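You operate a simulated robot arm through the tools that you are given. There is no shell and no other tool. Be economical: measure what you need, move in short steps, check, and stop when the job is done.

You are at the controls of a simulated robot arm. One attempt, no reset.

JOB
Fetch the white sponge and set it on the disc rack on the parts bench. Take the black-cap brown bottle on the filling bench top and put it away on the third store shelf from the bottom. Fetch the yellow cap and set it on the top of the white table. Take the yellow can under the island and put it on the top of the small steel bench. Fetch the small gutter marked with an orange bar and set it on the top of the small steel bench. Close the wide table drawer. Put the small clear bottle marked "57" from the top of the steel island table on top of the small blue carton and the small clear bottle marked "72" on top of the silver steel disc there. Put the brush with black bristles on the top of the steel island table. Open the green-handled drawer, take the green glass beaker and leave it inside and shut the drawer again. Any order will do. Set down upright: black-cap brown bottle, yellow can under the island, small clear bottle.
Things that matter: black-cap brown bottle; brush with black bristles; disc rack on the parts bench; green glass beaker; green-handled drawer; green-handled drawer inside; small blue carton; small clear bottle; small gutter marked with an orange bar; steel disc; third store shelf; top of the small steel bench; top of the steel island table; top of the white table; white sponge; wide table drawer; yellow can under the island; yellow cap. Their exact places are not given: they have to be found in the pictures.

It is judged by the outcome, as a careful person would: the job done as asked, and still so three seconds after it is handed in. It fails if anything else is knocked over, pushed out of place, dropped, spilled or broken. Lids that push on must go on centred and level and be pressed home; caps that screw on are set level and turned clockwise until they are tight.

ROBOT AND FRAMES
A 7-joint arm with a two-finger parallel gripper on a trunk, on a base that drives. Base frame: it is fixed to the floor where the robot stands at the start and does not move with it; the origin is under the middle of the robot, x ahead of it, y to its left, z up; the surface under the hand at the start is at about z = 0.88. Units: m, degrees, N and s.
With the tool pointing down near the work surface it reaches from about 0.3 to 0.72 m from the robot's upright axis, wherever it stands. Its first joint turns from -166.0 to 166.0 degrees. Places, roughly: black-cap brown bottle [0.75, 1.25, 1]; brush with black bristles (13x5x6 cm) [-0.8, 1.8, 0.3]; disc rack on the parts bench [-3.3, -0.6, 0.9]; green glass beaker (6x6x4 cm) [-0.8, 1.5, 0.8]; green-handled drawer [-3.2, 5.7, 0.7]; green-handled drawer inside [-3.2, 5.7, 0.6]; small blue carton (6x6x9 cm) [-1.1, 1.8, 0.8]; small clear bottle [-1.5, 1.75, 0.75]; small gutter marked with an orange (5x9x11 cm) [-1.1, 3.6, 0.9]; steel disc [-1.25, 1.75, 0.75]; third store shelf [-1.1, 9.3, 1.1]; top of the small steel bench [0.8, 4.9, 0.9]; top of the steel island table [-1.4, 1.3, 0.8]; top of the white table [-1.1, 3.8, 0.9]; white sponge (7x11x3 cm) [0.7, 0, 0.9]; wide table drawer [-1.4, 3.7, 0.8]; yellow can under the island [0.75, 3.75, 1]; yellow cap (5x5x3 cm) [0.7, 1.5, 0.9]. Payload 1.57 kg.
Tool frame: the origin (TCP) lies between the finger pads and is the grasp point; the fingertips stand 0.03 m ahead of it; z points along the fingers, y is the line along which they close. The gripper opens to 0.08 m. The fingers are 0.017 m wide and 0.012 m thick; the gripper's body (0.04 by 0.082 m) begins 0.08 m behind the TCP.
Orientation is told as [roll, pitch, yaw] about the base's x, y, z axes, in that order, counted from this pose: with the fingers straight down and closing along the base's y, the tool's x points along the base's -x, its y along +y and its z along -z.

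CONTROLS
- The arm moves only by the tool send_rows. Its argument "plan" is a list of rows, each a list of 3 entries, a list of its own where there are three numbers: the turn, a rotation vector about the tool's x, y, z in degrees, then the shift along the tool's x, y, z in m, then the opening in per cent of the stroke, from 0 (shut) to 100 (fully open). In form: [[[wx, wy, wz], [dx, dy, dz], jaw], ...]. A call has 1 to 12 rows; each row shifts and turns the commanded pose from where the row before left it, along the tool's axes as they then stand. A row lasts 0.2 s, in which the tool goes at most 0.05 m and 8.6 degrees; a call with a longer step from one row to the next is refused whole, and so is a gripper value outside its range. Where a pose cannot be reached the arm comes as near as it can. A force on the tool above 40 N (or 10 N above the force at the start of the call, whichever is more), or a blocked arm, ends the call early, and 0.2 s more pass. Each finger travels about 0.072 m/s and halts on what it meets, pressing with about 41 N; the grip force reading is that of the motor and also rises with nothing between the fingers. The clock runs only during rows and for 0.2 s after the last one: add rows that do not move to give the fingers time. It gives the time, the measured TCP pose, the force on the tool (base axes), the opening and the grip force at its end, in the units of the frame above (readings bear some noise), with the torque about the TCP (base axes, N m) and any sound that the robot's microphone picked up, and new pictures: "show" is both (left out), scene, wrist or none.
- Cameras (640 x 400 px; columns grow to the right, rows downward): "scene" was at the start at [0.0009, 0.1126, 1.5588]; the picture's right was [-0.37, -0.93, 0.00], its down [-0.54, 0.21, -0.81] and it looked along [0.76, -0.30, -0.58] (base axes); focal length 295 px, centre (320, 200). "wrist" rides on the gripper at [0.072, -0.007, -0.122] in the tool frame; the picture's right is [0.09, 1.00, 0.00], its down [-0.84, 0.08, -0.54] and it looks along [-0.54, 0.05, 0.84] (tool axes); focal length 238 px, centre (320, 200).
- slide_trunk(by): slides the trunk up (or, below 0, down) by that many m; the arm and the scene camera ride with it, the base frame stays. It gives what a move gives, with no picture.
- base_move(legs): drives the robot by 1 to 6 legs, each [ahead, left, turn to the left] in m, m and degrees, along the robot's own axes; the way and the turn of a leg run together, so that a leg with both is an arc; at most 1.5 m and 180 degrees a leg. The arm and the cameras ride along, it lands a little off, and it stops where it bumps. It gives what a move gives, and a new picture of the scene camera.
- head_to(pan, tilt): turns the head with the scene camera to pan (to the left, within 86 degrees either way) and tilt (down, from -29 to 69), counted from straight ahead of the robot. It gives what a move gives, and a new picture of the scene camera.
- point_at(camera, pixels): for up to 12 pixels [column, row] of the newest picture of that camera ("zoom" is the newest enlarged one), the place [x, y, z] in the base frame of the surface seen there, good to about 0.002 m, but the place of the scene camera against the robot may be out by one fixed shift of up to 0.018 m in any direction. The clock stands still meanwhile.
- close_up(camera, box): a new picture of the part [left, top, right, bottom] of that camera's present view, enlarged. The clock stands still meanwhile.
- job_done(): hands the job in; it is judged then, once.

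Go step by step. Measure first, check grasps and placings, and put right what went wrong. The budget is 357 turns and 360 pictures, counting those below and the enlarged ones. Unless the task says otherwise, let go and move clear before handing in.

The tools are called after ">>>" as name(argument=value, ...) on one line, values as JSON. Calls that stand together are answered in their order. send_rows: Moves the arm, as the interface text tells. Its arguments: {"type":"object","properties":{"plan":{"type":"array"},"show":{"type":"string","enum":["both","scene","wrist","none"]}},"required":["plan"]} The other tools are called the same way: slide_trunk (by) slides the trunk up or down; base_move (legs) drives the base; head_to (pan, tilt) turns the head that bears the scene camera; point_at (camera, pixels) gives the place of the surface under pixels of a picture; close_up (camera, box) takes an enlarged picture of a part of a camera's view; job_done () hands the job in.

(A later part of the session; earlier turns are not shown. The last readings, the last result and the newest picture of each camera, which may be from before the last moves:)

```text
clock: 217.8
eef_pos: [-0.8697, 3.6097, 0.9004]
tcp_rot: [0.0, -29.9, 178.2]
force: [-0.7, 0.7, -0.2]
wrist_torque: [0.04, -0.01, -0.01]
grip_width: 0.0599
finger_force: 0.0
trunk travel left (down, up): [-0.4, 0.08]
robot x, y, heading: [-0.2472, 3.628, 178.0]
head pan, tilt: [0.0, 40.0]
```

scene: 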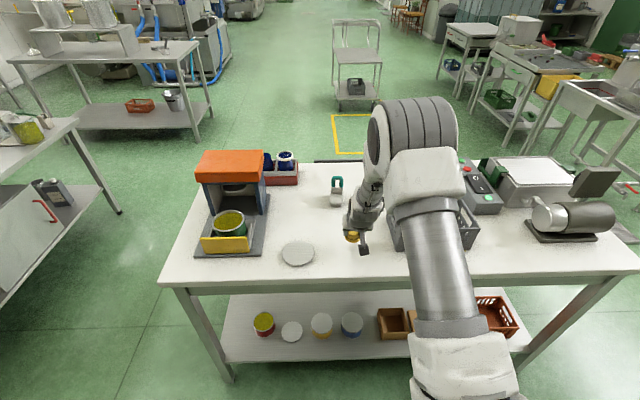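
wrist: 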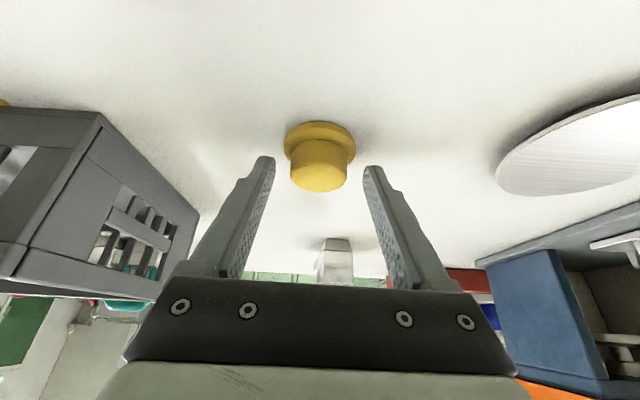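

Cap stands flat on the white table. I withdraw, then zoom in on the two gutters to find the orange bar.

>>> send_rows(plan=[[[0, 0, 0], [0, 0, -0.04], 75], [[0, 0, 0], [0, 0, -0.045], 75], [[0, 0, 0], [0, 0, -0.045], 75], [[0, 0, 0], [0, 0, -0.045], 75], [[0, 0, 0], [0, 0, -0.045], 75], [[0, 7.5, 0], [0.03, 0, 0], 75], [[0, 7.5, 0], [0.03, 0, 0], 75], [[0, 7.5, 0], [0.03, 0, 0], 75], [[0, 7.5, 0], [0.03, 0, 0], 75]], show="none")

>>> close_up(camera="scene", box=[310, 150, 390, 210])

>>> close_up(camera="scene", box=[380, 150, 520, 240])

```text
clock: 219.8
eef_pos: [-0.6478, 3.6036, 1.0521]
tcp_rot: [0.0, 0.1, 178.2]
force: [0.5, 0.5, -0.8]
wrist_torque: [-0.01, 0.01, 0.0]
grip_width: 0.06
finger_force: 0.0
trunk travel left (down, up): [-0.4, 0.08]
robot x, y, heading: [-0.2461, 3.6231, 178.1]
head pan, tilt: [0.0, 40.0]
```

```text
6.67 times, centred on (350, 180) of scene
```

zoom: 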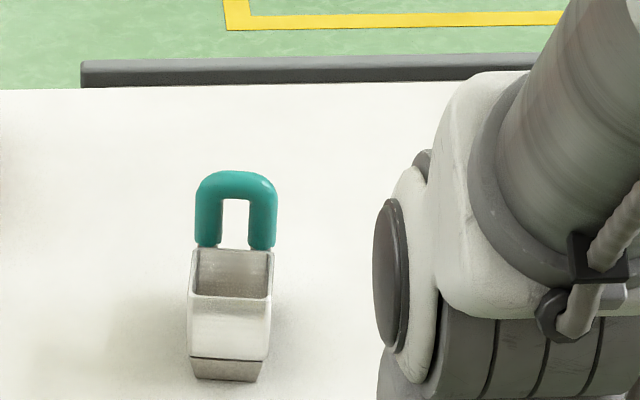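

```text
4.44 times, centred on (450, 195) of scene
```

zoom: 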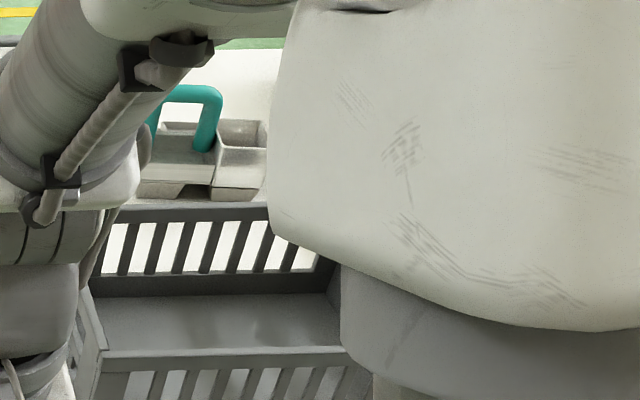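

The small gutter is at scene (336,190); its marking must be on the far side. Since I'm here, I first turn east to look for the yellow can.

>>> base_move(legs=[[0, 0, -178]])

>>> head_to(pan=15, tilt=30)

```text
clock: 230.1
eef_pos: [0.1548, 3.6633, 1.0546]
tcp_rot: [-0.1, 0.1, -0.3]
force: [0.4, 0.2, -0.4]
wrist_torque: [0.0, -0.02, 0.01]
grip_width: 0.06
finger_force: 0.0
trunk travel left (down, up): [-0.4, 0.08]
robot x, y, heading: [-0.2458, 3.6312, -0.3]
head pan, tilt: [0.0, 40.0]
```

scene: 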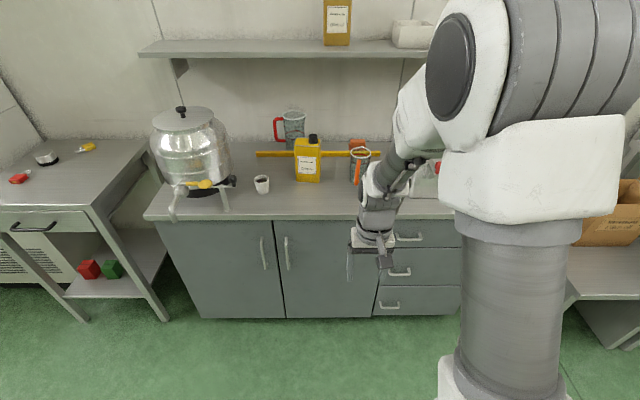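

```text
clock: 230.8
eef_pos: [0.1552, 3.6631, 1.0545]
tcp_rot: [0.1, 0.1, -0.3]
force: [-0.4, 0.7, 1.0]
wrist_torque: [-0.01, 0.02, 0.0]
grip_width: 0.0601
finger_force: 0.1
trunk travel left (down, up): [-0.4, 0.08]
robot x, y, heading: [-0.2438, 3.6266, -0.6]
head pan, tilt: [15.0, 30.0]
```

scene: 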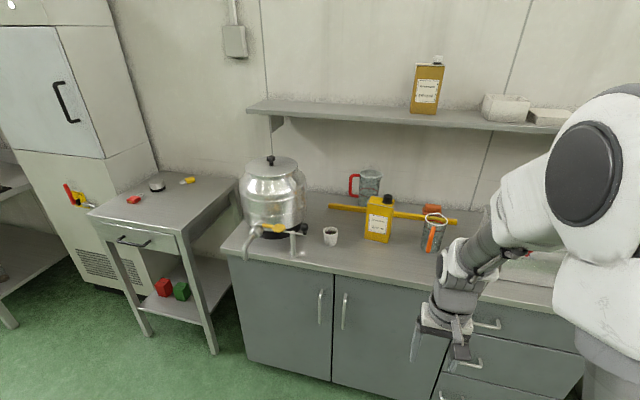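

A yellow can stands on the counter at (378,218), matching the given place. I zoom in on it and measure.

>>> close_up(camera="scene", box=[310, 160, 470, 260])

>>> close_up(camera="scene", box=[380, 40, 480, 130])

>>> point_at(camera="scene", pixels=[[378, 220], [366, 235], [389, 238], [386, 198], [377, 243], [428, 85], [180, 200], [240, 175], [90, 213], [180, 230], [330, 235], [400, 240]])

```text
4.00 times, centred on (390, 210) of scene
```

zoom: 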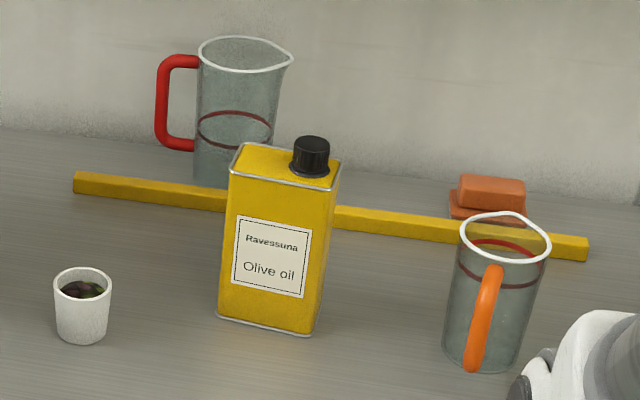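

```text
4.44 times, centred on (430, 85) of scene
```

zoom: 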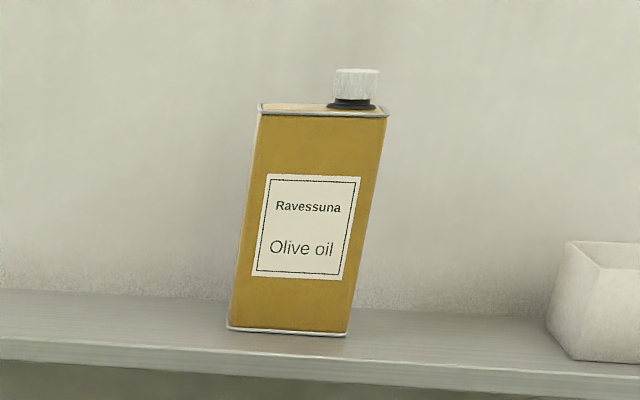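

```text
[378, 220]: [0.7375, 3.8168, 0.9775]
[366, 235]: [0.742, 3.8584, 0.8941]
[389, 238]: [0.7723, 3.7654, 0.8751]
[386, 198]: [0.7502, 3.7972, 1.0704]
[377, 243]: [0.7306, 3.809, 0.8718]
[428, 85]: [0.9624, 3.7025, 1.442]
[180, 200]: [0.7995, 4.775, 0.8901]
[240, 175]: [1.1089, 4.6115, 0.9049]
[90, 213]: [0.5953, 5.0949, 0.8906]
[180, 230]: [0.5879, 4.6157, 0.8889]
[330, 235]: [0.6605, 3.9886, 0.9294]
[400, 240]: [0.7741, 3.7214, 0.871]
```

This can matches the given place, but the name says "under the island", so I'll check under the island before deciding. I drive around to the gap between island and white table, toward the west.

>>> base_move(legs=[[0, 0, 180], [0, 1.08, 0], [1.0, 0, 0]])

>>> slide_trunk(by=-0.4)

>>> head_to(pan=75, tilt=30)

```text
clock: 255.8
eef_pos: [-1.6325, 2.4796, 1.0538]
tcp_rot: [0.0, 0.1, -178.4]
force: [0.3, -0.3, -0.1]
wrist_torque: [-0.01, -0.02, -0.04]
grip_width: 0.0603
finger_force: 0.0
trunk travel left (down, up): [-0.4, 0.08]
robot x, y, heading: [-1.2324, 2.5284, -178.2]
head pan, tilt: [15.0, 30.0]
```

scene: 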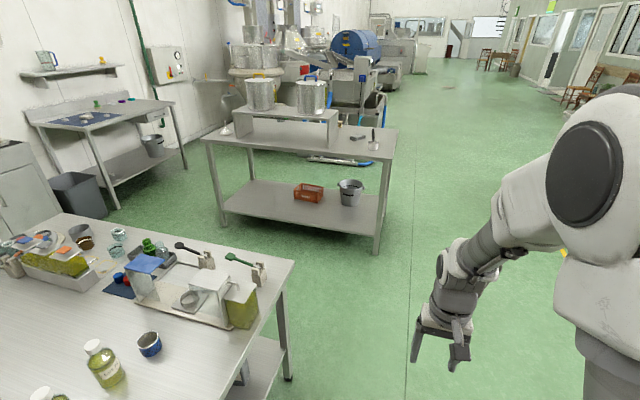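

```text
clock: 259.6
eef_pos: [-1.6328, 2.4802, 0.6547]
tcp_rot: [-0.1, 0.1, -178.4]
force: [-0.5, -0.3, 0.0]
wrist_torque: [0.02, 0.01, 0.0]
grip_width: 0.0599
finger_force: 0.2
trunk travel left (down, up): [0.0, 0.48]
robot x, y, heading: [-1.2337, 2.5285, -178.5]
head pan, tilt: [15.0, 30.0]
```

```text
clock: 260.9
eef_pos: [-1.6329, 2.4801, 0.6541]
tcp_rot: [0.0, 0.1, -178.3]
force: [0.6, 0.4, 1.2]
wrist_torque: [0.0, 0.06, -0.03]
grip_width: 0.0601
finger_force: 0.0
trunk travel left (down, up): [0.0, 0.48]
robot x, y, heading: [-1.2343, 2.5264, -178.5]
head pan, tilt: [75.0, 30.0]
```

scene: 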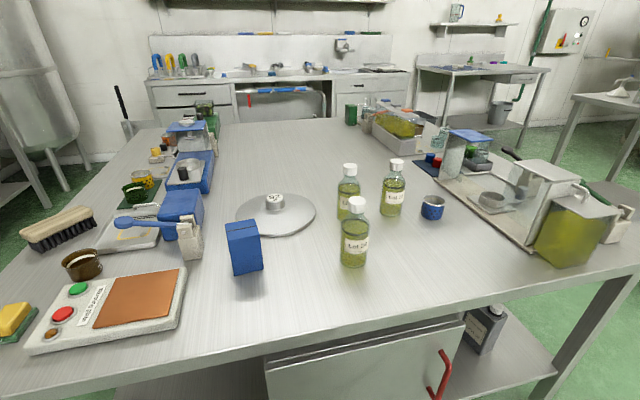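

Labels face north now. I zoom on the bottle labels and the can under the island.

>>> close_up(camera="scene", box=[320, 150, 450, 280])

>>> close_up(camera="scene", box=[430, 290, 560, 390])

>>> point_at(camera="scene", pixels=[[358, 200], [355, 240], [350, 163], [396, 160], [394, 195], [244, 222], [232, 228], [260, 228], [273, 200], [300, 215], [250, 215], [354, 267]])

```text
3.08 times, centred on (385, 215) of scene
```

zoom: 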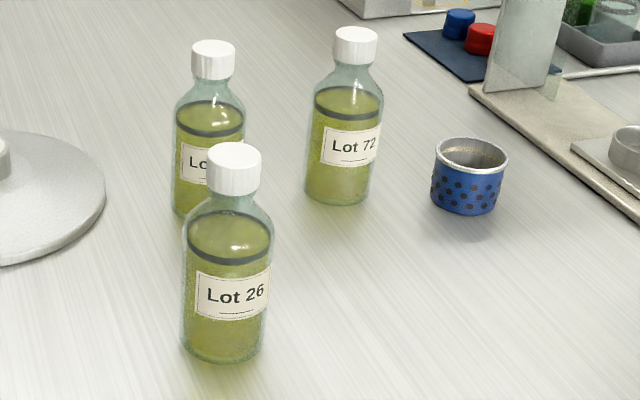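

```text
4.00 times, centred on (495, 340) of scene
```

zoom: 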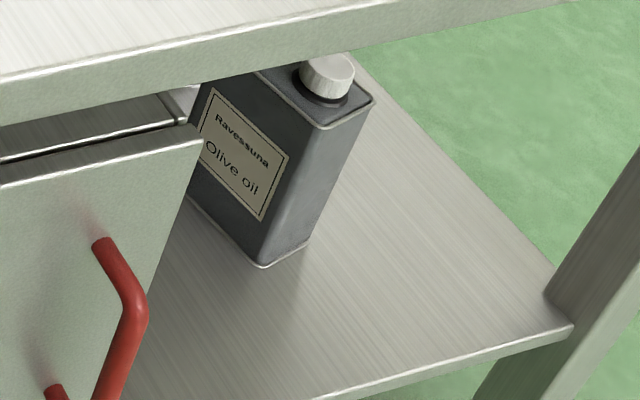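

```text
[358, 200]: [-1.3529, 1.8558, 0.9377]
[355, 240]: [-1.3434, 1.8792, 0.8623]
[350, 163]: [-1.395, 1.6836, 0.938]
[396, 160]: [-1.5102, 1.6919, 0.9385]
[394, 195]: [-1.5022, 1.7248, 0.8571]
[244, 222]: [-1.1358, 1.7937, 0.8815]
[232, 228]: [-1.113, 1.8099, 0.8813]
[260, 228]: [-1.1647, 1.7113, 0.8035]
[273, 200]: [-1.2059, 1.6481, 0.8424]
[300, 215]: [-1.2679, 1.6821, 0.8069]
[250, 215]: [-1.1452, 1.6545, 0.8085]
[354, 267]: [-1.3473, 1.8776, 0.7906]
```

The only yellow can matches the counter one (the one under the island is grey). Here bottle "72" is the west one, "26" the near one. I raise the trunk and face the island from the north to work on the bottles.

>>> slide_trunk(by=0.4)

>>> base_move(legs=[[0, 0, 88.5], [0.15, -0.11, 0]])

>>> head_to(pan=0, tilt=45)

```text
clock: 264.7
eef_pos: [-1.6328, 2.4804, 1.0532]
tcp_rot: [0.0, 0.0, -178.3]
force: [0.4, -0.3, 0.2]
wrist_torque: [-0.02, 0.01, -0.05]
grip_width: 0.0597
finger_force: 0.0
trunk travel left (down, up): [-0.4, 0.08]
robot x, y, heading: [-1.233, 2.5292, -178.3]
head pan, tilt: [75.0, 30.0]
```

```text
clock: 271.4
eef_pos: [-1.3069, 1.9804, 1.0538]
tcp_rot: [0.1, 0.0, -90.1]
force: [0.6, -0.7, 0.2]
wrist_torque: [-0.02, 0.0, 0.02]
grip_width: 0.0602
finger_force: 0.1
trunk travel left (down, up): [-0.4, 0.08]
robot x, y, heading: [-1.3432, 2.3856, -90.3]
head pan, tilt: [75.0, 30.0]
```

scene: 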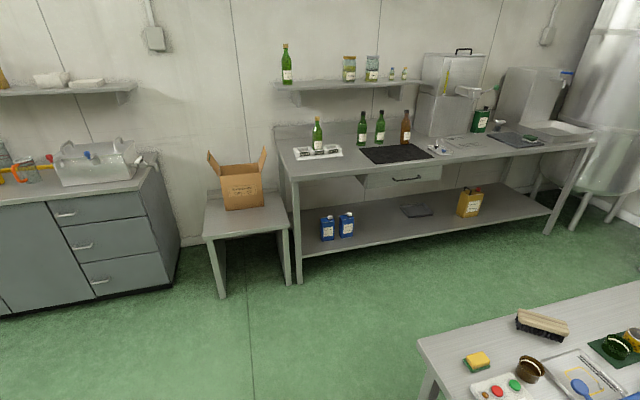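

```text
clock: 272.8
eef_pos: [-1.3069, 1.981, 1.054]
tcp_rot: [0.0, 0.1, -90.0]
force: [-0.2, -0.6, 0.2]
wrist_torque: [0.02, -0.01, 0.01]
grip_width: 0.0598
finger_force: 0.0
trunk travel left (down, up): [-0.4, 0.08]
robot x, y, heading: [-1.339, 2.382, -90.3]
head pan, tilt: [0.0, 45.0]
```

scene: 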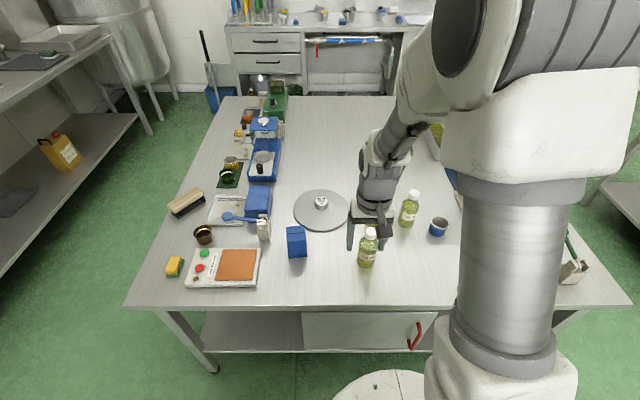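

I look through the wrist camera.

>>> send_rows(plan=[[[0, 0, 0], [0.01, 0, -0.03], 100], [[0, 0, 0], [0, 0, -0.03], 100], [[0, 0, 0], [0, 0, 0], 100]], show="wrist")

>>> close_up(camera="wrist", box=[200, 130, 440, 280])

>>> close_up(camera="scene", box=[280, 180, 440, 280])

```text
clock: 273.6
eef_pos: [-1.3069, 1.99, 1.1138]
tcp_rot: [-0.1, 0.1, -90.0]
force: [-0.2, 0.3, -0.2]
wrist_torque: [0.02, -0.04, 0.05]
grip_width: 0.0799
finger_force: 0.0
trunk travel left (down, up): [-0.4, 0.08]
robot x, y, heading: [-1.3435, 2.38, -90.0]
head pan, tilt: [0.0, 45.0]
```

wrist: 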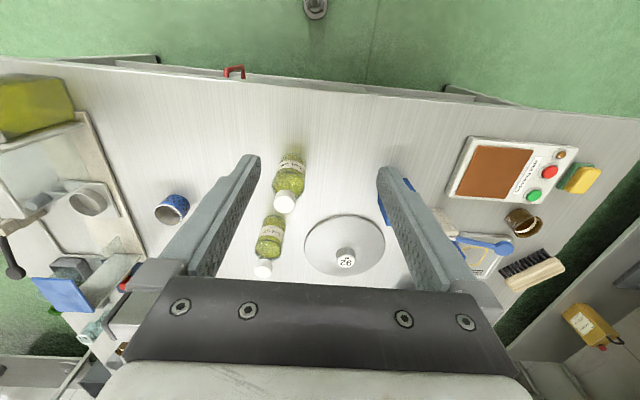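

```text
2.67 times, centred on (320, 205) of wrist
```

zoom: 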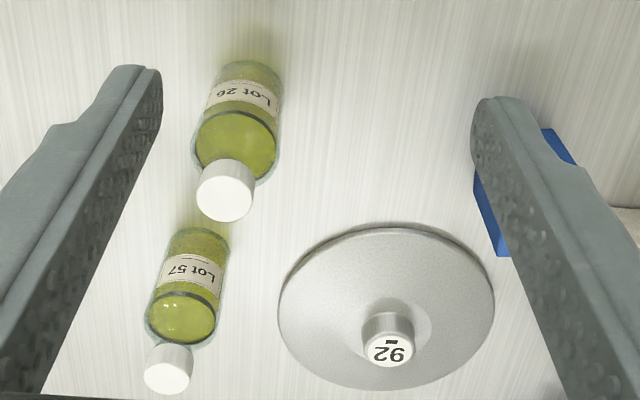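

```text
4.00 times, centred on (360, 230) of scene
```

zoom: 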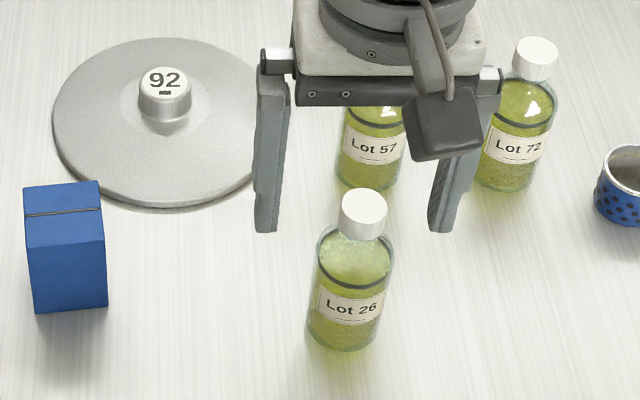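

"57" is the middle one. I measure caps, disc and carton from the wrist view.

>>> point_at(camera="wrist", pixels=[[284, 201], [263, 268], [305, 240], [384, 240], [342, 217], [320, 235], [360, 235], [330, 268], [365, 262], [345, 252], [405, 185], [346, 262]])

```text
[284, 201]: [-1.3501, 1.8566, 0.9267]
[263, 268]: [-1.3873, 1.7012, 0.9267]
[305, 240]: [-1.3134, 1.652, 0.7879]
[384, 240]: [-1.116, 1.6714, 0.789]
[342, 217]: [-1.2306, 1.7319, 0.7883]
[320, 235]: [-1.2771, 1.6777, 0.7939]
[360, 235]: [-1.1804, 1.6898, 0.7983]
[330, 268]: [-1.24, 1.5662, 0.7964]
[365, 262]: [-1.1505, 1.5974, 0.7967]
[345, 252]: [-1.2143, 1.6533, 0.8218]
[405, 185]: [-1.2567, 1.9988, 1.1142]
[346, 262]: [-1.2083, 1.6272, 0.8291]
```

>>> point_at(camera="zoom", pixels=[[165, 80], [165, 130], [165, 140], [165, 150], [165, 160], [165, 170], [165, 180], [165, 190], [165, 198], [165, 205], [220, 120], [90, 120]])

>>> point_at(camera="zoom", pixels=[[200, 100], [210, 100], [220, 100], [230, 100], [240, 100], [250, 100], [130, 100], [120, 100], [110, 100], [90, 100], [75, 100], [60, 100]])

```text
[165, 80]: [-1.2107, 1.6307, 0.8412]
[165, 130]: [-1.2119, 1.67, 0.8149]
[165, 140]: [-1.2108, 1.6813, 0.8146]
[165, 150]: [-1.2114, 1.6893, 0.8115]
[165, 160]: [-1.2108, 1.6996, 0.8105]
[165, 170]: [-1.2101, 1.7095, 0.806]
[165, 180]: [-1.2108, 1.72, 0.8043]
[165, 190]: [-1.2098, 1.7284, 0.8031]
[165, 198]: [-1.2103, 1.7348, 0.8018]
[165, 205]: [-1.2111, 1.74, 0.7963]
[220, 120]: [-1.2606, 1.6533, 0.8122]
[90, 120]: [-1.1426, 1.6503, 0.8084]
```

```text
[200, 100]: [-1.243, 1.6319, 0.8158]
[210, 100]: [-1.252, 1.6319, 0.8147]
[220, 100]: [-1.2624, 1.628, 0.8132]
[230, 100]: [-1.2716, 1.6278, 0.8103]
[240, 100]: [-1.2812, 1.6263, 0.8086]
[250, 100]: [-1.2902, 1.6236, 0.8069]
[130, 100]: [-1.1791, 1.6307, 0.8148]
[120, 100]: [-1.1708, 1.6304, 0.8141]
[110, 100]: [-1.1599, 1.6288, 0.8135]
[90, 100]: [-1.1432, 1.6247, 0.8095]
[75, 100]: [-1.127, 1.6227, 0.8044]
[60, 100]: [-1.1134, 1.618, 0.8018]
```

The disc is conical (slope ~0.2), only its central knob top is flat. I measure the knob top and the carton top.

>>> point_at(camera="zoom", pixels=[[143, 82], [187, 82], [165, 70], [165, 96], [30, 192], [97, 183], [35, 245], [102, 238], [62, 215], [340, 212], [385, 212], [352, 345]])

>>> close_up(camera="scene", box=[280, 180, 360, 270])

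```text
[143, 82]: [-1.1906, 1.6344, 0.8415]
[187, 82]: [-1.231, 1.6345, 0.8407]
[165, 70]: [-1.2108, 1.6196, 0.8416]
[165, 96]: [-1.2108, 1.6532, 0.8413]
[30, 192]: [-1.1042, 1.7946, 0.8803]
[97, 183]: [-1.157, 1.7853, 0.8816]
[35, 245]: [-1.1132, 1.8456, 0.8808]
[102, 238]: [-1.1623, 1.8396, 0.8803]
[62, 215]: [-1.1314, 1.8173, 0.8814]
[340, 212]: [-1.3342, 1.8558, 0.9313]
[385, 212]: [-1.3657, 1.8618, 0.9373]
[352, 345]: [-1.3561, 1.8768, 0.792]
```

```text
4.44 times, centred on (320, 225) of scene
```

zoom: 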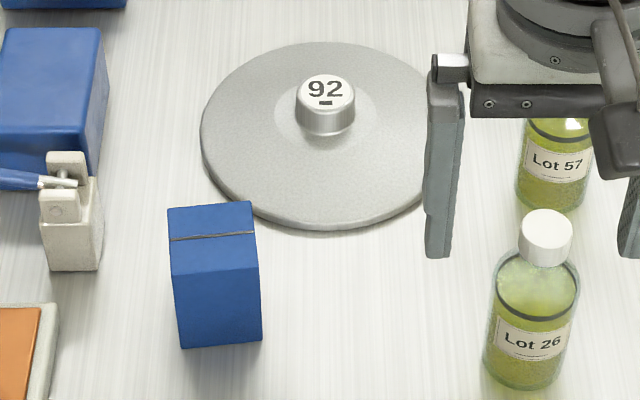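

I plan: "57" → carton top, "72" → centred on the disc's flat top. I hover over "57" with open fingers.

>>> send_rows(plan=[[[0, 0, 0], [-0.04, -0.0114, 0.004], 100], [[0, 0, 0], [-0.04, -0.0114, 0.004], 100], [[0, 0, 0], [-0.04, -0.0114, 0.004], 100], [[0, 0, 0], [-0.04, -0.0114, 0.004], 100], [[0, 0, 0], [-0.04, -0.0114, 0.004], 100], [[0, 0, 0], [-0.04, -0.0114, 0.004], 100], [[0, 0, 0], [-0.045, -0.0114, 0.004], 100], [[0, 0, 0], [0, 0, 0], 100]])

>>> point_at(camera="wrist", pixels=[[320, 150], [320, 130], [320, 110], [320, 170], [320, 90]])

```text
clock: 275.4
eef_pos: [-1.3901, 1.7042, 1.0877]
tcp_rot: [0.0, 0.1, -90.2]
force: [-0.2, 0.0, 0.3]
wrist_torque: [0.01, 0.01, -0.01]
grip_width: 0.0799
finger_force: 0.0
trunk travel left (down, up): [-0.4, 0.08]
robot x, y, heading: [-1.3414, 2.3816, -89.9]
head pan, tilt: [0.0, 45.0]
```

scene: 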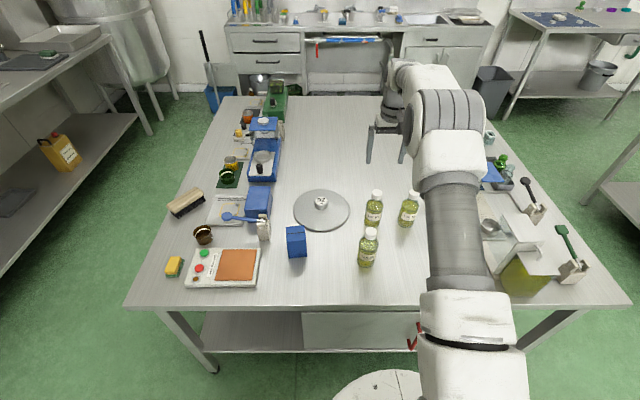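
wrist: 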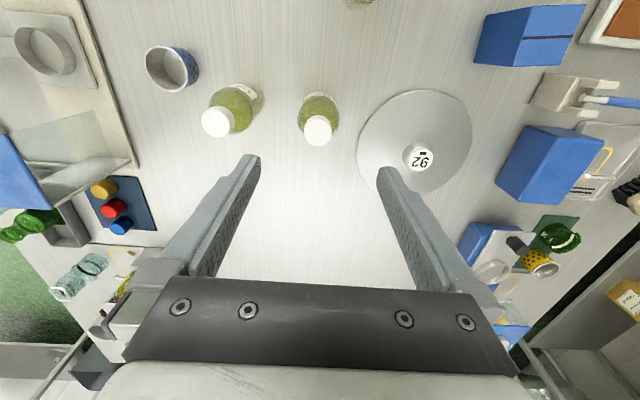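

```text
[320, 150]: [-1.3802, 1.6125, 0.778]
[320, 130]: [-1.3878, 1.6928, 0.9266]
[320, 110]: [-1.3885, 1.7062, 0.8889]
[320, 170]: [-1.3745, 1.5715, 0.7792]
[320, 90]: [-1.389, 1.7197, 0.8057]
```

>>> point_at(camera="wrist", pixels=[[307, 131], [330, 131], [318, 119], [318, 143], [202, 122], [234, 122], [218, 108], [218, 136], [406, 158], [433, 158], [420, 148], [420, 168]])

>>> close_up(camera="wrist", box=[190, 70, 350, 170])

```text
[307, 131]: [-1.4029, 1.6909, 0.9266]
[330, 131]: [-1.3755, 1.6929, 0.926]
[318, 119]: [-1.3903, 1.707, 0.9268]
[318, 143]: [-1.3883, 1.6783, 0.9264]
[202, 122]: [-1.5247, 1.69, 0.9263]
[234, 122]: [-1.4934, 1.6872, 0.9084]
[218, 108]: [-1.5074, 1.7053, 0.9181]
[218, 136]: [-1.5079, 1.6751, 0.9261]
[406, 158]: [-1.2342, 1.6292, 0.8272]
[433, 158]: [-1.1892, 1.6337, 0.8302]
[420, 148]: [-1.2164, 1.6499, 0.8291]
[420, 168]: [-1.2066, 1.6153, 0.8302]
```

```text
4.00 times, centred on (270, 120) of wrist
```

zoom: 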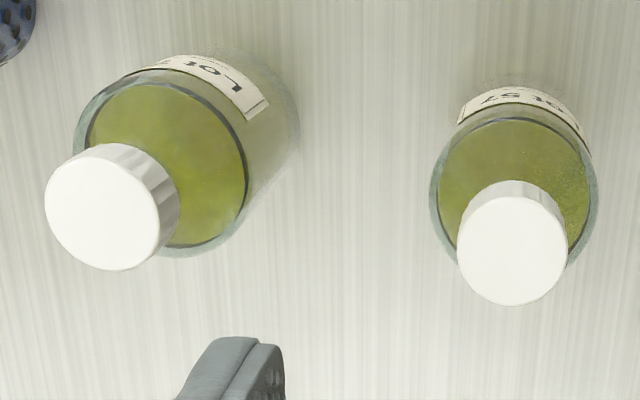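

"57" centre (-1.389,1.6925), "72" (-1.509,1.690), disc top centre (-1.2115,1.6325, z 0.830). I descend on "57".

>>> send_rows(plan=[[[0, 0, 0], [-0.0117, 0.001, 0.02], 100], [[0, 0, 0], [0, 0, 0.045], 100], [[0, 0, 0], [0, 0, 0.045], 100], [[0, 0, 0], [0, 0, 0.045], 100], [[0, 0, 0], [0, 0, 0.04], 100], [[0, 0, 0], [0, 0, 0.02], 100], [[0, 0, 0], [0, 0, 0], 100]], show="wrist")

```text
clock: 277.0
eef_pos: [-1.3856, 1.6937, 0.8722]
tcp_rot: [0.0, 0.1, -90.2]
force: [-0.5, -0.3, -0.9]
wrist_torque: [0.0, -0.02, 0.03]
grip_width: 0.0801
finger_force: 0.1
trunk travel left (down, up): [-0.4, 0.08]
robot x, y, heading: [-1.3438, 2.3836, -90.0]
head pan, tilt: [0.0, 45.0]
```

wrist: 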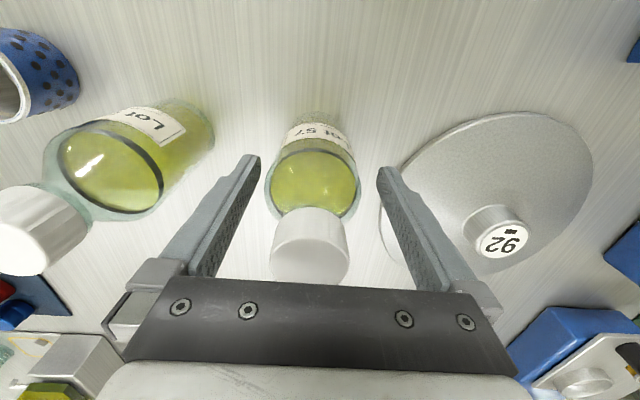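

>>> send_rows(plan=[[[0, 0, 0], [0, -0.002, 0], 85], [[0, 0, 0], [0, 0, 0], 70], [[0, 0, 0], [0, 0, 0], 50], [[0, 0, 0], [0, 0, 0], 50], [[0, 0, 0], [0, 0, 0], 50]], show="wrist")

```text
clock: 278.2
eef_pos: [-1.3874, 1.6931, 0.8721]
tcp_rot: [0.0, 0.1, -90.1]
force: [-1.0, -0.6, 1.7]
wrist_torque: [-0.01, 0.02, -0.01]
grip_width: 0.0583
finger_force: 40.9
trunk travel left (down, up): [-0.4, 0.08]
robot x, y, heading: [-1.3445, 2.3794, -90.2]
head pan, tilt: [0.0, 45.0]
```

wrist: 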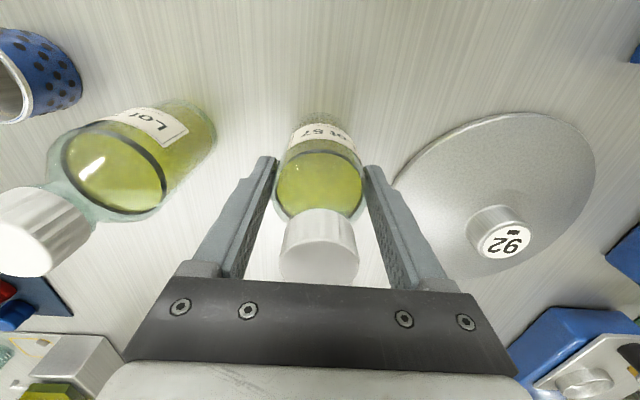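

Gripped (0.058). I lift and move toward the carton, then check alignment.

>>> send_rows(plan=[[[0, 0, 0], [0, 0, -0.03], 50], [[0, 0, 0], [0, 0, -0.045], 50], [[0, 0, 0], [0, 0, -0.045], 50], [[0, 0, 0], [0, 0, -0.045], 50], [[0, 0, 0], [0, 0, -0.03], 50], [[0, 0, 0], [0.018, 0.042, 0], 50], [[0, 0, 0], [0.018, 0.042, 0], 50], [[0, 0, 0], [0.018, 0.042, 0], 50], [[0, 0, 0], [0.018, 0.042, 0], 50], [[0, 0, 0], [0.018, 0.042, 0], 50], [[0, 0, 0], [0.01, 0.02, 0], 50], [[0, 0, 0], [0, 0, 0], 50]])

>>> close_up(camera="wrist", box=[220, 20, 460, 220])

```text
clock: 280.8
eef_pos: [-1.1575, 1.7938, 1.0648]
tcp_rot: [-0.1, 0.1, -90.3]
force: [-0.1, 0.3, -4.2]
wrist_torque: [0.02, 0.03, -0.05]
grip_width: 0.0585
finger_force: 41.3
trunk travel left (down, up): [-0.4, 0.08]
robot x, y, heading: [-1.3449, 2.3778, -90.3]
head pan, tilt: [0.0, 45.0]
```

scene: 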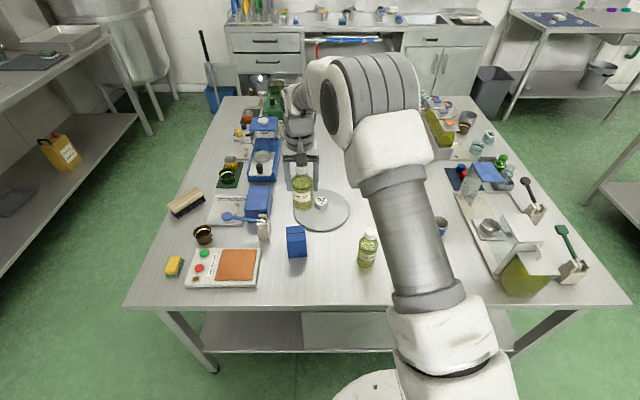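
wrist: 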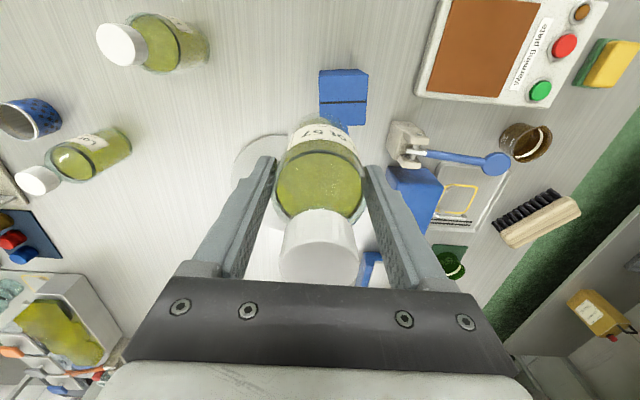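

```text
2.00 times, centred on (340, 120) of wrist
```

zoom: 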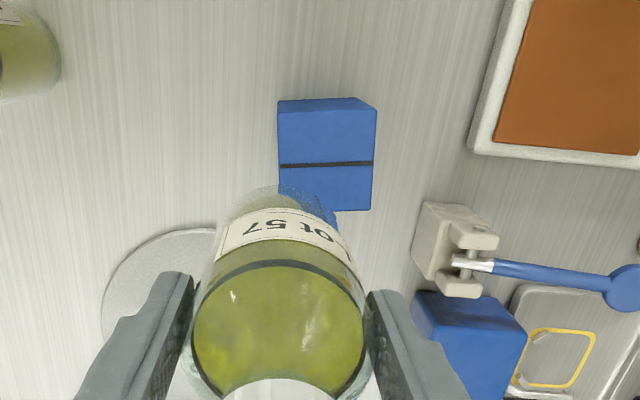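

>>> point_at(camera="zoom", pixels=[[282, 104], [282, 112], [362, 102], [370, 112], [325, 163], [281, 163], [371, 161], [290, 190], [368, 205], [345, 208], [325, 120], [376, 130]])

```text
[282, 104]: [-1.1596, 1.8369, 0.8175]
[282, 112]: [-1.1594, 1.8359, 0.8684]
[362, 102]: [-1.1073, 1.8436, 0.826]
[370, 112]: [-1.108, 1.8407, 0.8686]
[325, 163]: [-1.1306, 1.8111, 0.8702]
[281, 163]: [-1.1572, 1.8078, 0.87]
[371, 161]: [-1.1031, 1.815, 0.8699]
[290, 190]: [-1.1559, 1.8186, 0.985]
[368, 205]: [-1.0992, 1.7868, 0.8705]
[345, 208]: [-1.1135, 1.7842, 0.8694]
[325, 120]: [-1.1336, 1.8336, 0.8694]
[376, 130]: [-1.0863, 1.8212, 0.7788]
```

Carton top centre is (-1.130,1.811), z 0.870. I move over it and lower to just above.

>>> send_rows(plan=[[[0, 0, 0], [0.018, 0.0275, 0], 50], [[0, 0, 0], [0, 0, 0.04], 50], [[0, 0, 0], [0, 0, 0.035], 50], [[0, 0, 0], [0, 0, 0], 50], [[0, 0, 0], [0, 0, 0], 50]])

>>> close_up(camera="scene", box=[250, 150, 370, 270])

```text
clock: 282.0
eef_pos: [-1.1311, 1.8093, 0.9909]
tcp_rot: [0.0, 0.1, -90.2]
force: [-0.3, 0.3, -2.9]
wrist_torque: [0.01, -0.01, 0.0]
grip_width: 0.0583
finger_force: 41.1
trunk travel left (down, up): [-0.4, 0.08]
robot x, y, heading: [-1.3425, 2.384, -90.2]
head pan, tilt: [0.0, 45.0]
```

scene: 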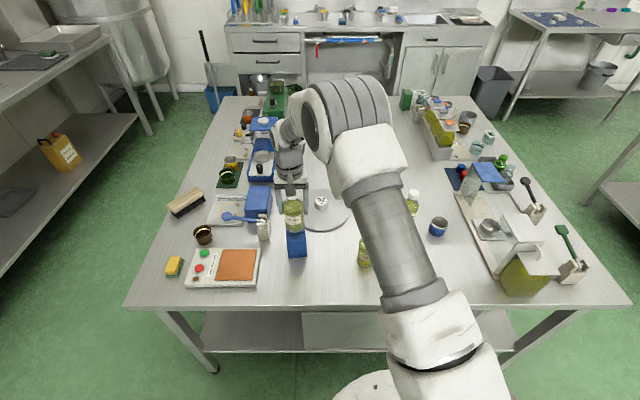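
wrist: 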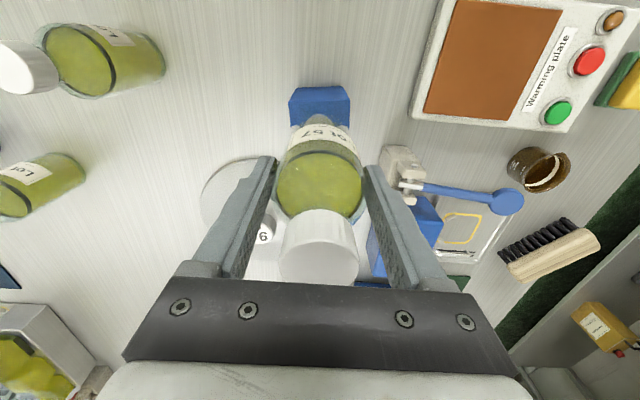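

```text
3.33 times, centred on (310, 210) of scene
```

zoom: 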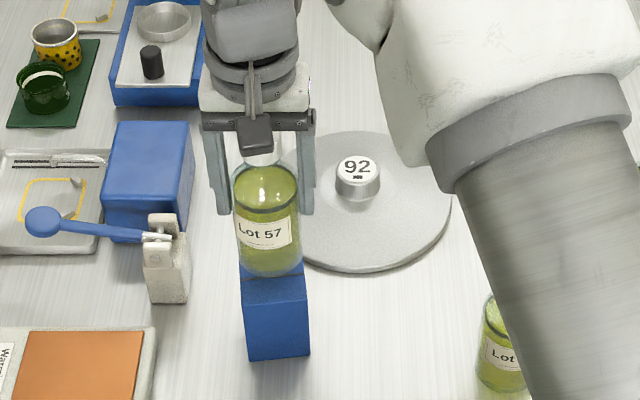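

>>> send_rows(plan=[[[0, 0, 0], [0.002, 0, 0.015], 50], [[0, 0, 0], [0, 0, 0.01], 50], [[0, 0, 0], [0, 0, 0.0025], 50], [[0, 0, 0], [0, 0, 0], 50]], show="none")

```text
clock: 283.0
eef_pos: [-1.1297, 1.813, 0.9624]
tcp_rot: [0.0, 0.1, -90.1]
force: [0.0, 0.1, -3.3]
wrist_torque: [0.0, 0.0, -0.03]
grip_width: 0.0584
finger_force: 41.0
trunk travel left (down, up): [-0.4, 0.08]
robot x, y, heading: [-1.3455, 2.3793, -90.0]
head pan, tilt: [0.0, 45.0]
```

Still carrying its weight; I lower in 1 mm steps.

>>> send_rows(plan=[[[0, 0, 0], [0, 0, 0.001], 50], [[0, 0, 0], [0, 0, 0], 50]], show="none")

>>> send_rows(plan=[[[0, 0, 0], [0, 0, 0.001], 50], [[0, 0, 0], [0, 0, 0], 50]], show="wrist")

```text
clock: 283.6
eef_pos: [-1.1301, 1.8128, 0.9616]
tcp_rot: [0.0, 0.1, -90.1]
force: [-0.3, -0.2, -3.5]
wrist_torque: [0.05, -0.01, 0.02]
grip_width: 0.0582
finger_force: 41.2
trunk travel left (down, up): [-0.4, 0.08]
robot x, y, heading: [-1.3467, 2.3812, -90.1]
head pan, tilt: [0.0, 45.0]
```

```text
clock: 284.2
eef_pos: [-1.1309, 1.8138, 0.9622]
tcp_rot: [0.1, 0.0, -90.1]
force: [1.4, -0.5, 0.5]
wrist_torque: [-0.01, -0.05, 0.01]
grip_width: 0.0581
finger_force: 40.4
trunk travel left (down, up): [-0.4, 0.08]
robot x, y, heading: [-1.3442, 2.3836, -90.1]
head pan, tilt: [0.0, 45.0]
```

wrist: 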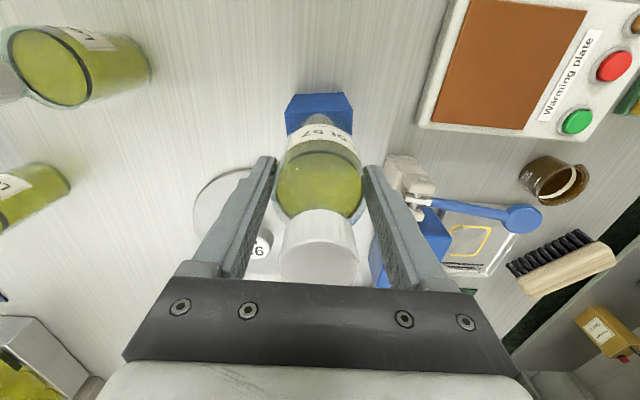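

Contact made. I open and rise.

>>> send_rows(plan=[[[0, 0, 0], [0, 0, 0], 70], [[0, 0, 0], [0, 0, 0], 80], [[0, 0, 0], [0, 0, 0], 95], [[0, 0, 0], [0, 0, 0], 100], [[0, 0, 0], [0, 0, -0.03], 100], [[0, 0, 0], [0, 0, -0.045], 100], [[0, 0, 0], [0, 0, -0.045], 100], [[0, 0, 0], [0, 0, -0.03], 100]])

```text
clock: 286.0
eef_pos: [-1.13, 1.8136, 1.1118]
tcp_rot: [0.0, 0.0, -90.2]
force: [-0.6, -1.3, 0.5]
wrist_torque: [-0.01, 0.02, -0.03]
grip_width: 0.0799
finger_force: 0.2
trunk travel left (down, up): [-0.4, 0.08]
robot x, y, heading: [-1.3439, 2.3862, -90.2]
head pan, tilt: [0.0, 45.0]
```

scene: 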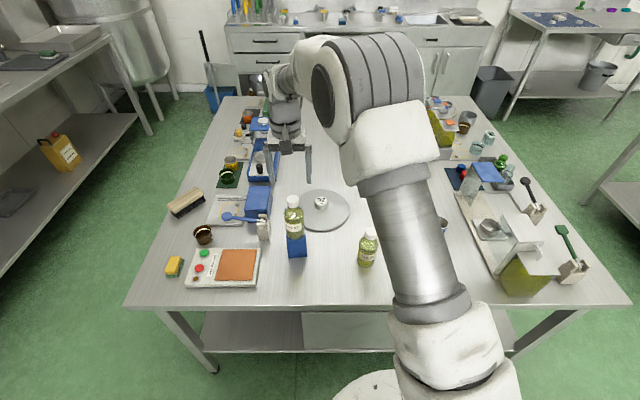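
wrist: 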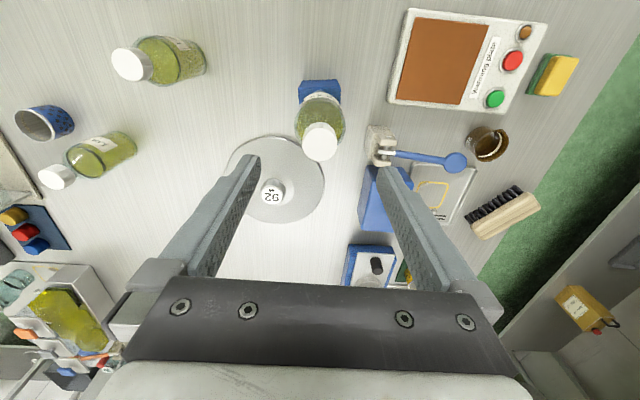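

"57" stands on the carton. I move over "72".

>>> send_rows(plan=[[[0, 0, 0], [-0.0137, -0.0421, 0], 100], [[0, 0, 0], [-0.0137, -0.0421, 0], 100], [[0, 0, 0], [-0.0137, -0.0421, 0], 100], [[0, 0, 0], [-0.0137, -0.0421, 0], 100], [[0, 0, 0], [-0.0137, -0.0421, 0], 100], [[0, 0, 0], [-0.0137, -0.0421, 0], 100], [[0, 0, 0], [-0.0137, -0.0421, 0], 100], [[0, 0, 0], [-0.0137, -0.0421, 0], 100], [[0, 0, 0], [-0.0137, -0.0421, 0], 100], [[0, 0, 0], [0, 0, 0.04], 100], [[0, 0, 0], [0, 0, 0], 100]], show="wrist")

>>> close_up(camera="wrist", box=[260, 70, 380, 190])

```text
clock: 288.4
eef_pos: [-1.5101, 1.6917, 1.0704]
tcp_rot: [0.0, 0.0, -90.1]
force: [-0.7, -0.2, -0.3]
wrist_torque: [0.0, -0.03, -0.01]
grip_width: 0.08
finger_force: 0.2
trunk travel left (down, up): [-0.4, 0.08]
robot x, y, heading: [-1.3389, 2.3787, -90.2]
head pan, tilt: [0.0, 45.0]
```

wrist: 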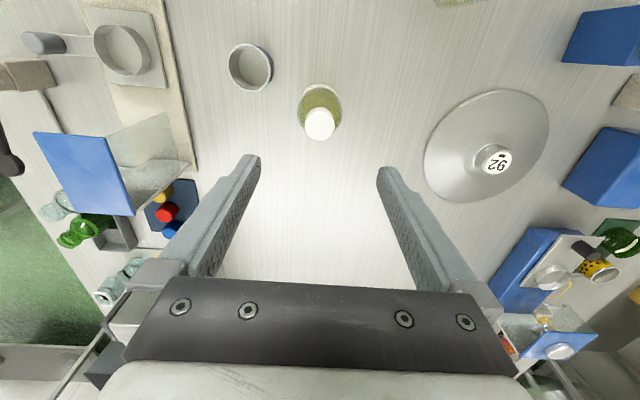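

```text
3.33 times, centred on (320, 130) of wrist
```

zoom: 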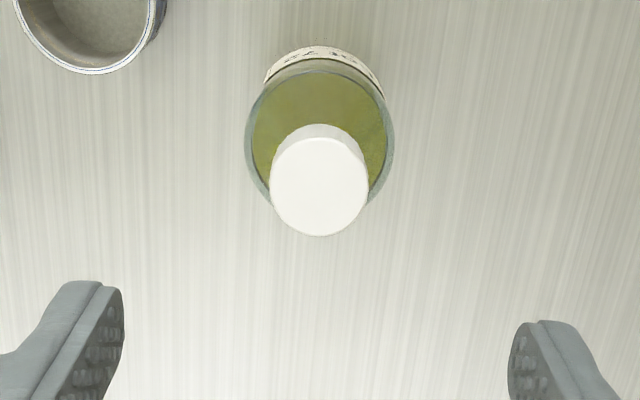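

>>> point_at(camera="zoom", pixels=[[273, 190], [366, 190], [320, 142], [320, 233], [320, 187], [60, 60]])

```text
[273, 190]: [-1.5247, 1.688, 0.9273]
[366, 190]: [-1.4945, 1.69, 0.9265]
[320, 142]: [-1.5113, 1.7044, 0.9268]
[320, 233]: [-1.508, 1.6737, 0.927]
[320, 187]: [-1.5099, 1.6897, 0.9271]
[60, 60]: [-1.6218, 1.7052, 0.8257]
```

>>> send_rows(plan=[[[0, 0, 0], [-0.0027, 0.0004, 0.02], 100], [[0, 0, 0], [0, 0, 0.045], 100], [[0, 0, 0], [0, 0, 0.045], 100], [[0, 0, 0], [0, 0, 0.045], 100], [[0, 0, 0], [0, 0, 0.043], 100], [[0, 0, 0], [0, 0, 0], 100], [[0, 0, 0], [0, 0, 0], 85], [[0, 0, 0], [0, 0, 0], 70], [[0, 0, 0], [0, 0, 0], 50], [[0, 0, 0], [0, 0, 0], 50], [[0, 0, 0], [0, 0, 0], 50]], show="wrist")

```text
clock: 290.8
eef_pos: [-1.5088, 1.6896, 0.8723]
tcp_rot: [0.0, 0.0, -90.1]
force: [-0.2, 0.3, -0.7]
wrist_torque: [-0.01, 0.08, -0.01]
grip_width: 0.0584
finger_force: 40.8
trunk travel left (down, up): [-0.4, 0.08]
robot x, y, heading: [-1.3416, 2.3803, -90.2]
head pan, tilt: [0.0, 45.0]
```

wrist: 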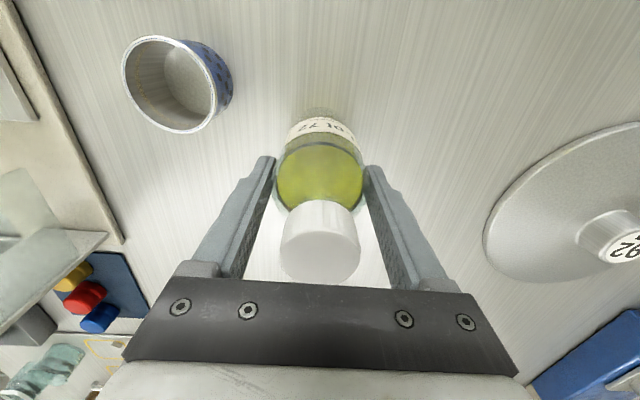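

"72" gripped. I lift it and check where the robot's base front edge is (scene 385,375) as the disc needs a slightly closer stance.

>>> send_rows(plan=[[[0, 0, 0], [0, 0, -0.03], 50], [[0, 0, 0], [0, 0, -0.045], 50], [[0, 0, 0], [0, 0, -0.045], 50], [[0, 0, 0], [0, 0, -0.045], 50], [[0, 0, 0], [0, 0, 0], 50]], show="scene")

>>> point_at(camera="scene", pixels=[[385, 373], [360, 378], [340, 390], [400, 380], [250, 330]])

```text
clock: 292.0
eef_pos: [-1.5103, 1.6822, 1.0373]
tcp_rot: [0.0, 0.3, -90.1]
force: [-0.8, 0.6, -3.5]
wrist_torque: [0.01, 0.03, -0.02]
grip_width: 0.0584
finger_force: 40.8
out of reach, approached as far as the arm can: row 2
trunk travel left (down, up): [-0.4, 0.08]
robot x, y, heading: [-1.345, 2.3808, -90.1]
head pan, tilt: [0.0, 45.0]
```

scene: 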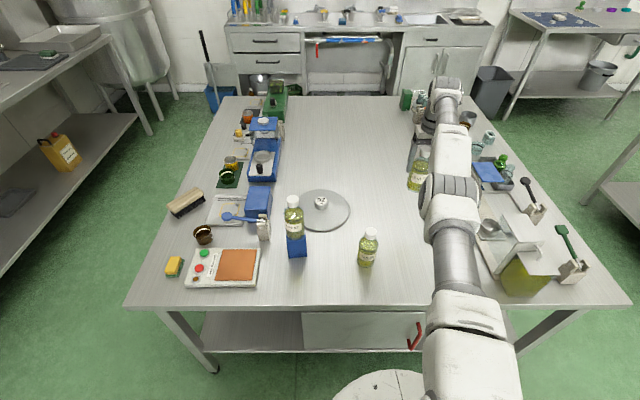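

```text
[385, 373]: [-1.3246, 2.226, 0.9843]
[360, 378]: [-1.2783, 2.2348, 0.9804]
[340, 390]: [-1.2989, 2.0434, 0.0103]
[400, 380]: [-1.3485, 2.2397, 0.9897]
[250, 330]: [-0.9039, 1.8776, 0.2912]
```

Base is clear of the table. I shift the base 12 cm toward +x and 2 cm ahead, then lower the trunk 10 cm to gain reach.

>>> base_move(legs=[[0.02, 0.12, 0]])

>>> slide_trunk(by=-0.08)

>>> send_rows(plan=[[[0, 0, 0], [0, 0.03, -0.02], 50], [[0, 0, 0], [0, 0.04, -0.01], 50], [[0, 0, 0], [-0.004, 0.04, 0], 50], [[0, 0, 0], [-0.005, 0.04, 0], 50], [[0, 0, 0], [0, 0, 0], 50]])

```text
clock: 293.6
eef_pos: [-1.39, 1.6618, 1.0375]
tcp_rot: [-0.1, 0.2, -90.2]
force: [-0.7, -0.5, -3.8]
wrist_torque: [-0.01, 0.04, -0.01]
grip_width: 0.0586
finger_force: 41.4
trunk travel left (down, up): [-0.4, 0.08]
robot x, y, heading: [-1.2265, 2.3608, -90.3]
head pan, tilt: [0.0, 45.0]
```

scene: 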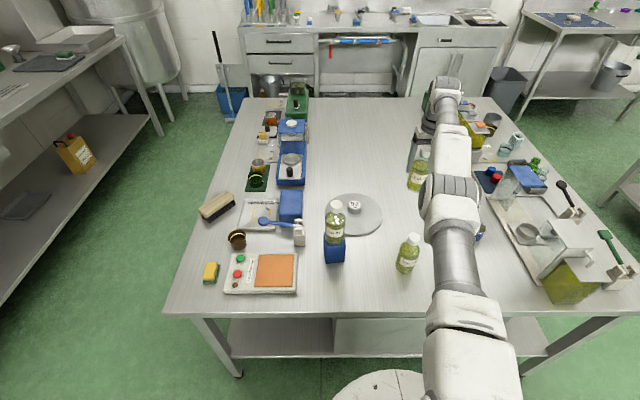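

```text
clock: 294.7
eef_pos: [-1.3902, 1.6621, 0.9576]
tcp_rot: [0.0, 0.3, -90.3]
force: [-0.5, 0.7, -3.0]
wrist_torque: [-0.06, -0.03, 0.01]
grip_width: 0.0588
finger_force: 40.9
trunk travel left (down, up): [-0.32, 0.16]
robot x, y, heading: [-1.2229, 2.3631, -90.3]
head pan, tilt: [0.0, 45.0]
```

```text
clock: 295.9
eef_pos: [-1.2416, 1.6427, 0.9876]
tcp_rot: [0.0, 0.3, -90.2]
force: [0.7, -1.2, -3.5]
wrist_torque: [-0.03, 0.02, 0.0]
grip_width: 0.0588
finger_force: 40.8
out of reach, approached as far as the arm can: row 1, 2
trunk travel left (down, up): [-0.32, 0.16]
robot x, y, heading: [-1.2275, 2.3622, -90.0]
head pan, tilt: [0.0, 45.0]
```

scene: 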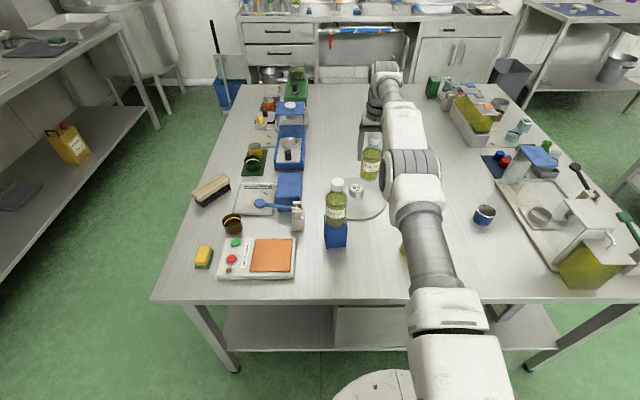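
wrist: 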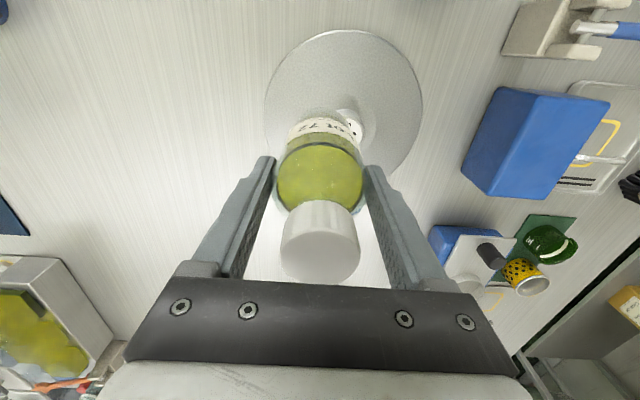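

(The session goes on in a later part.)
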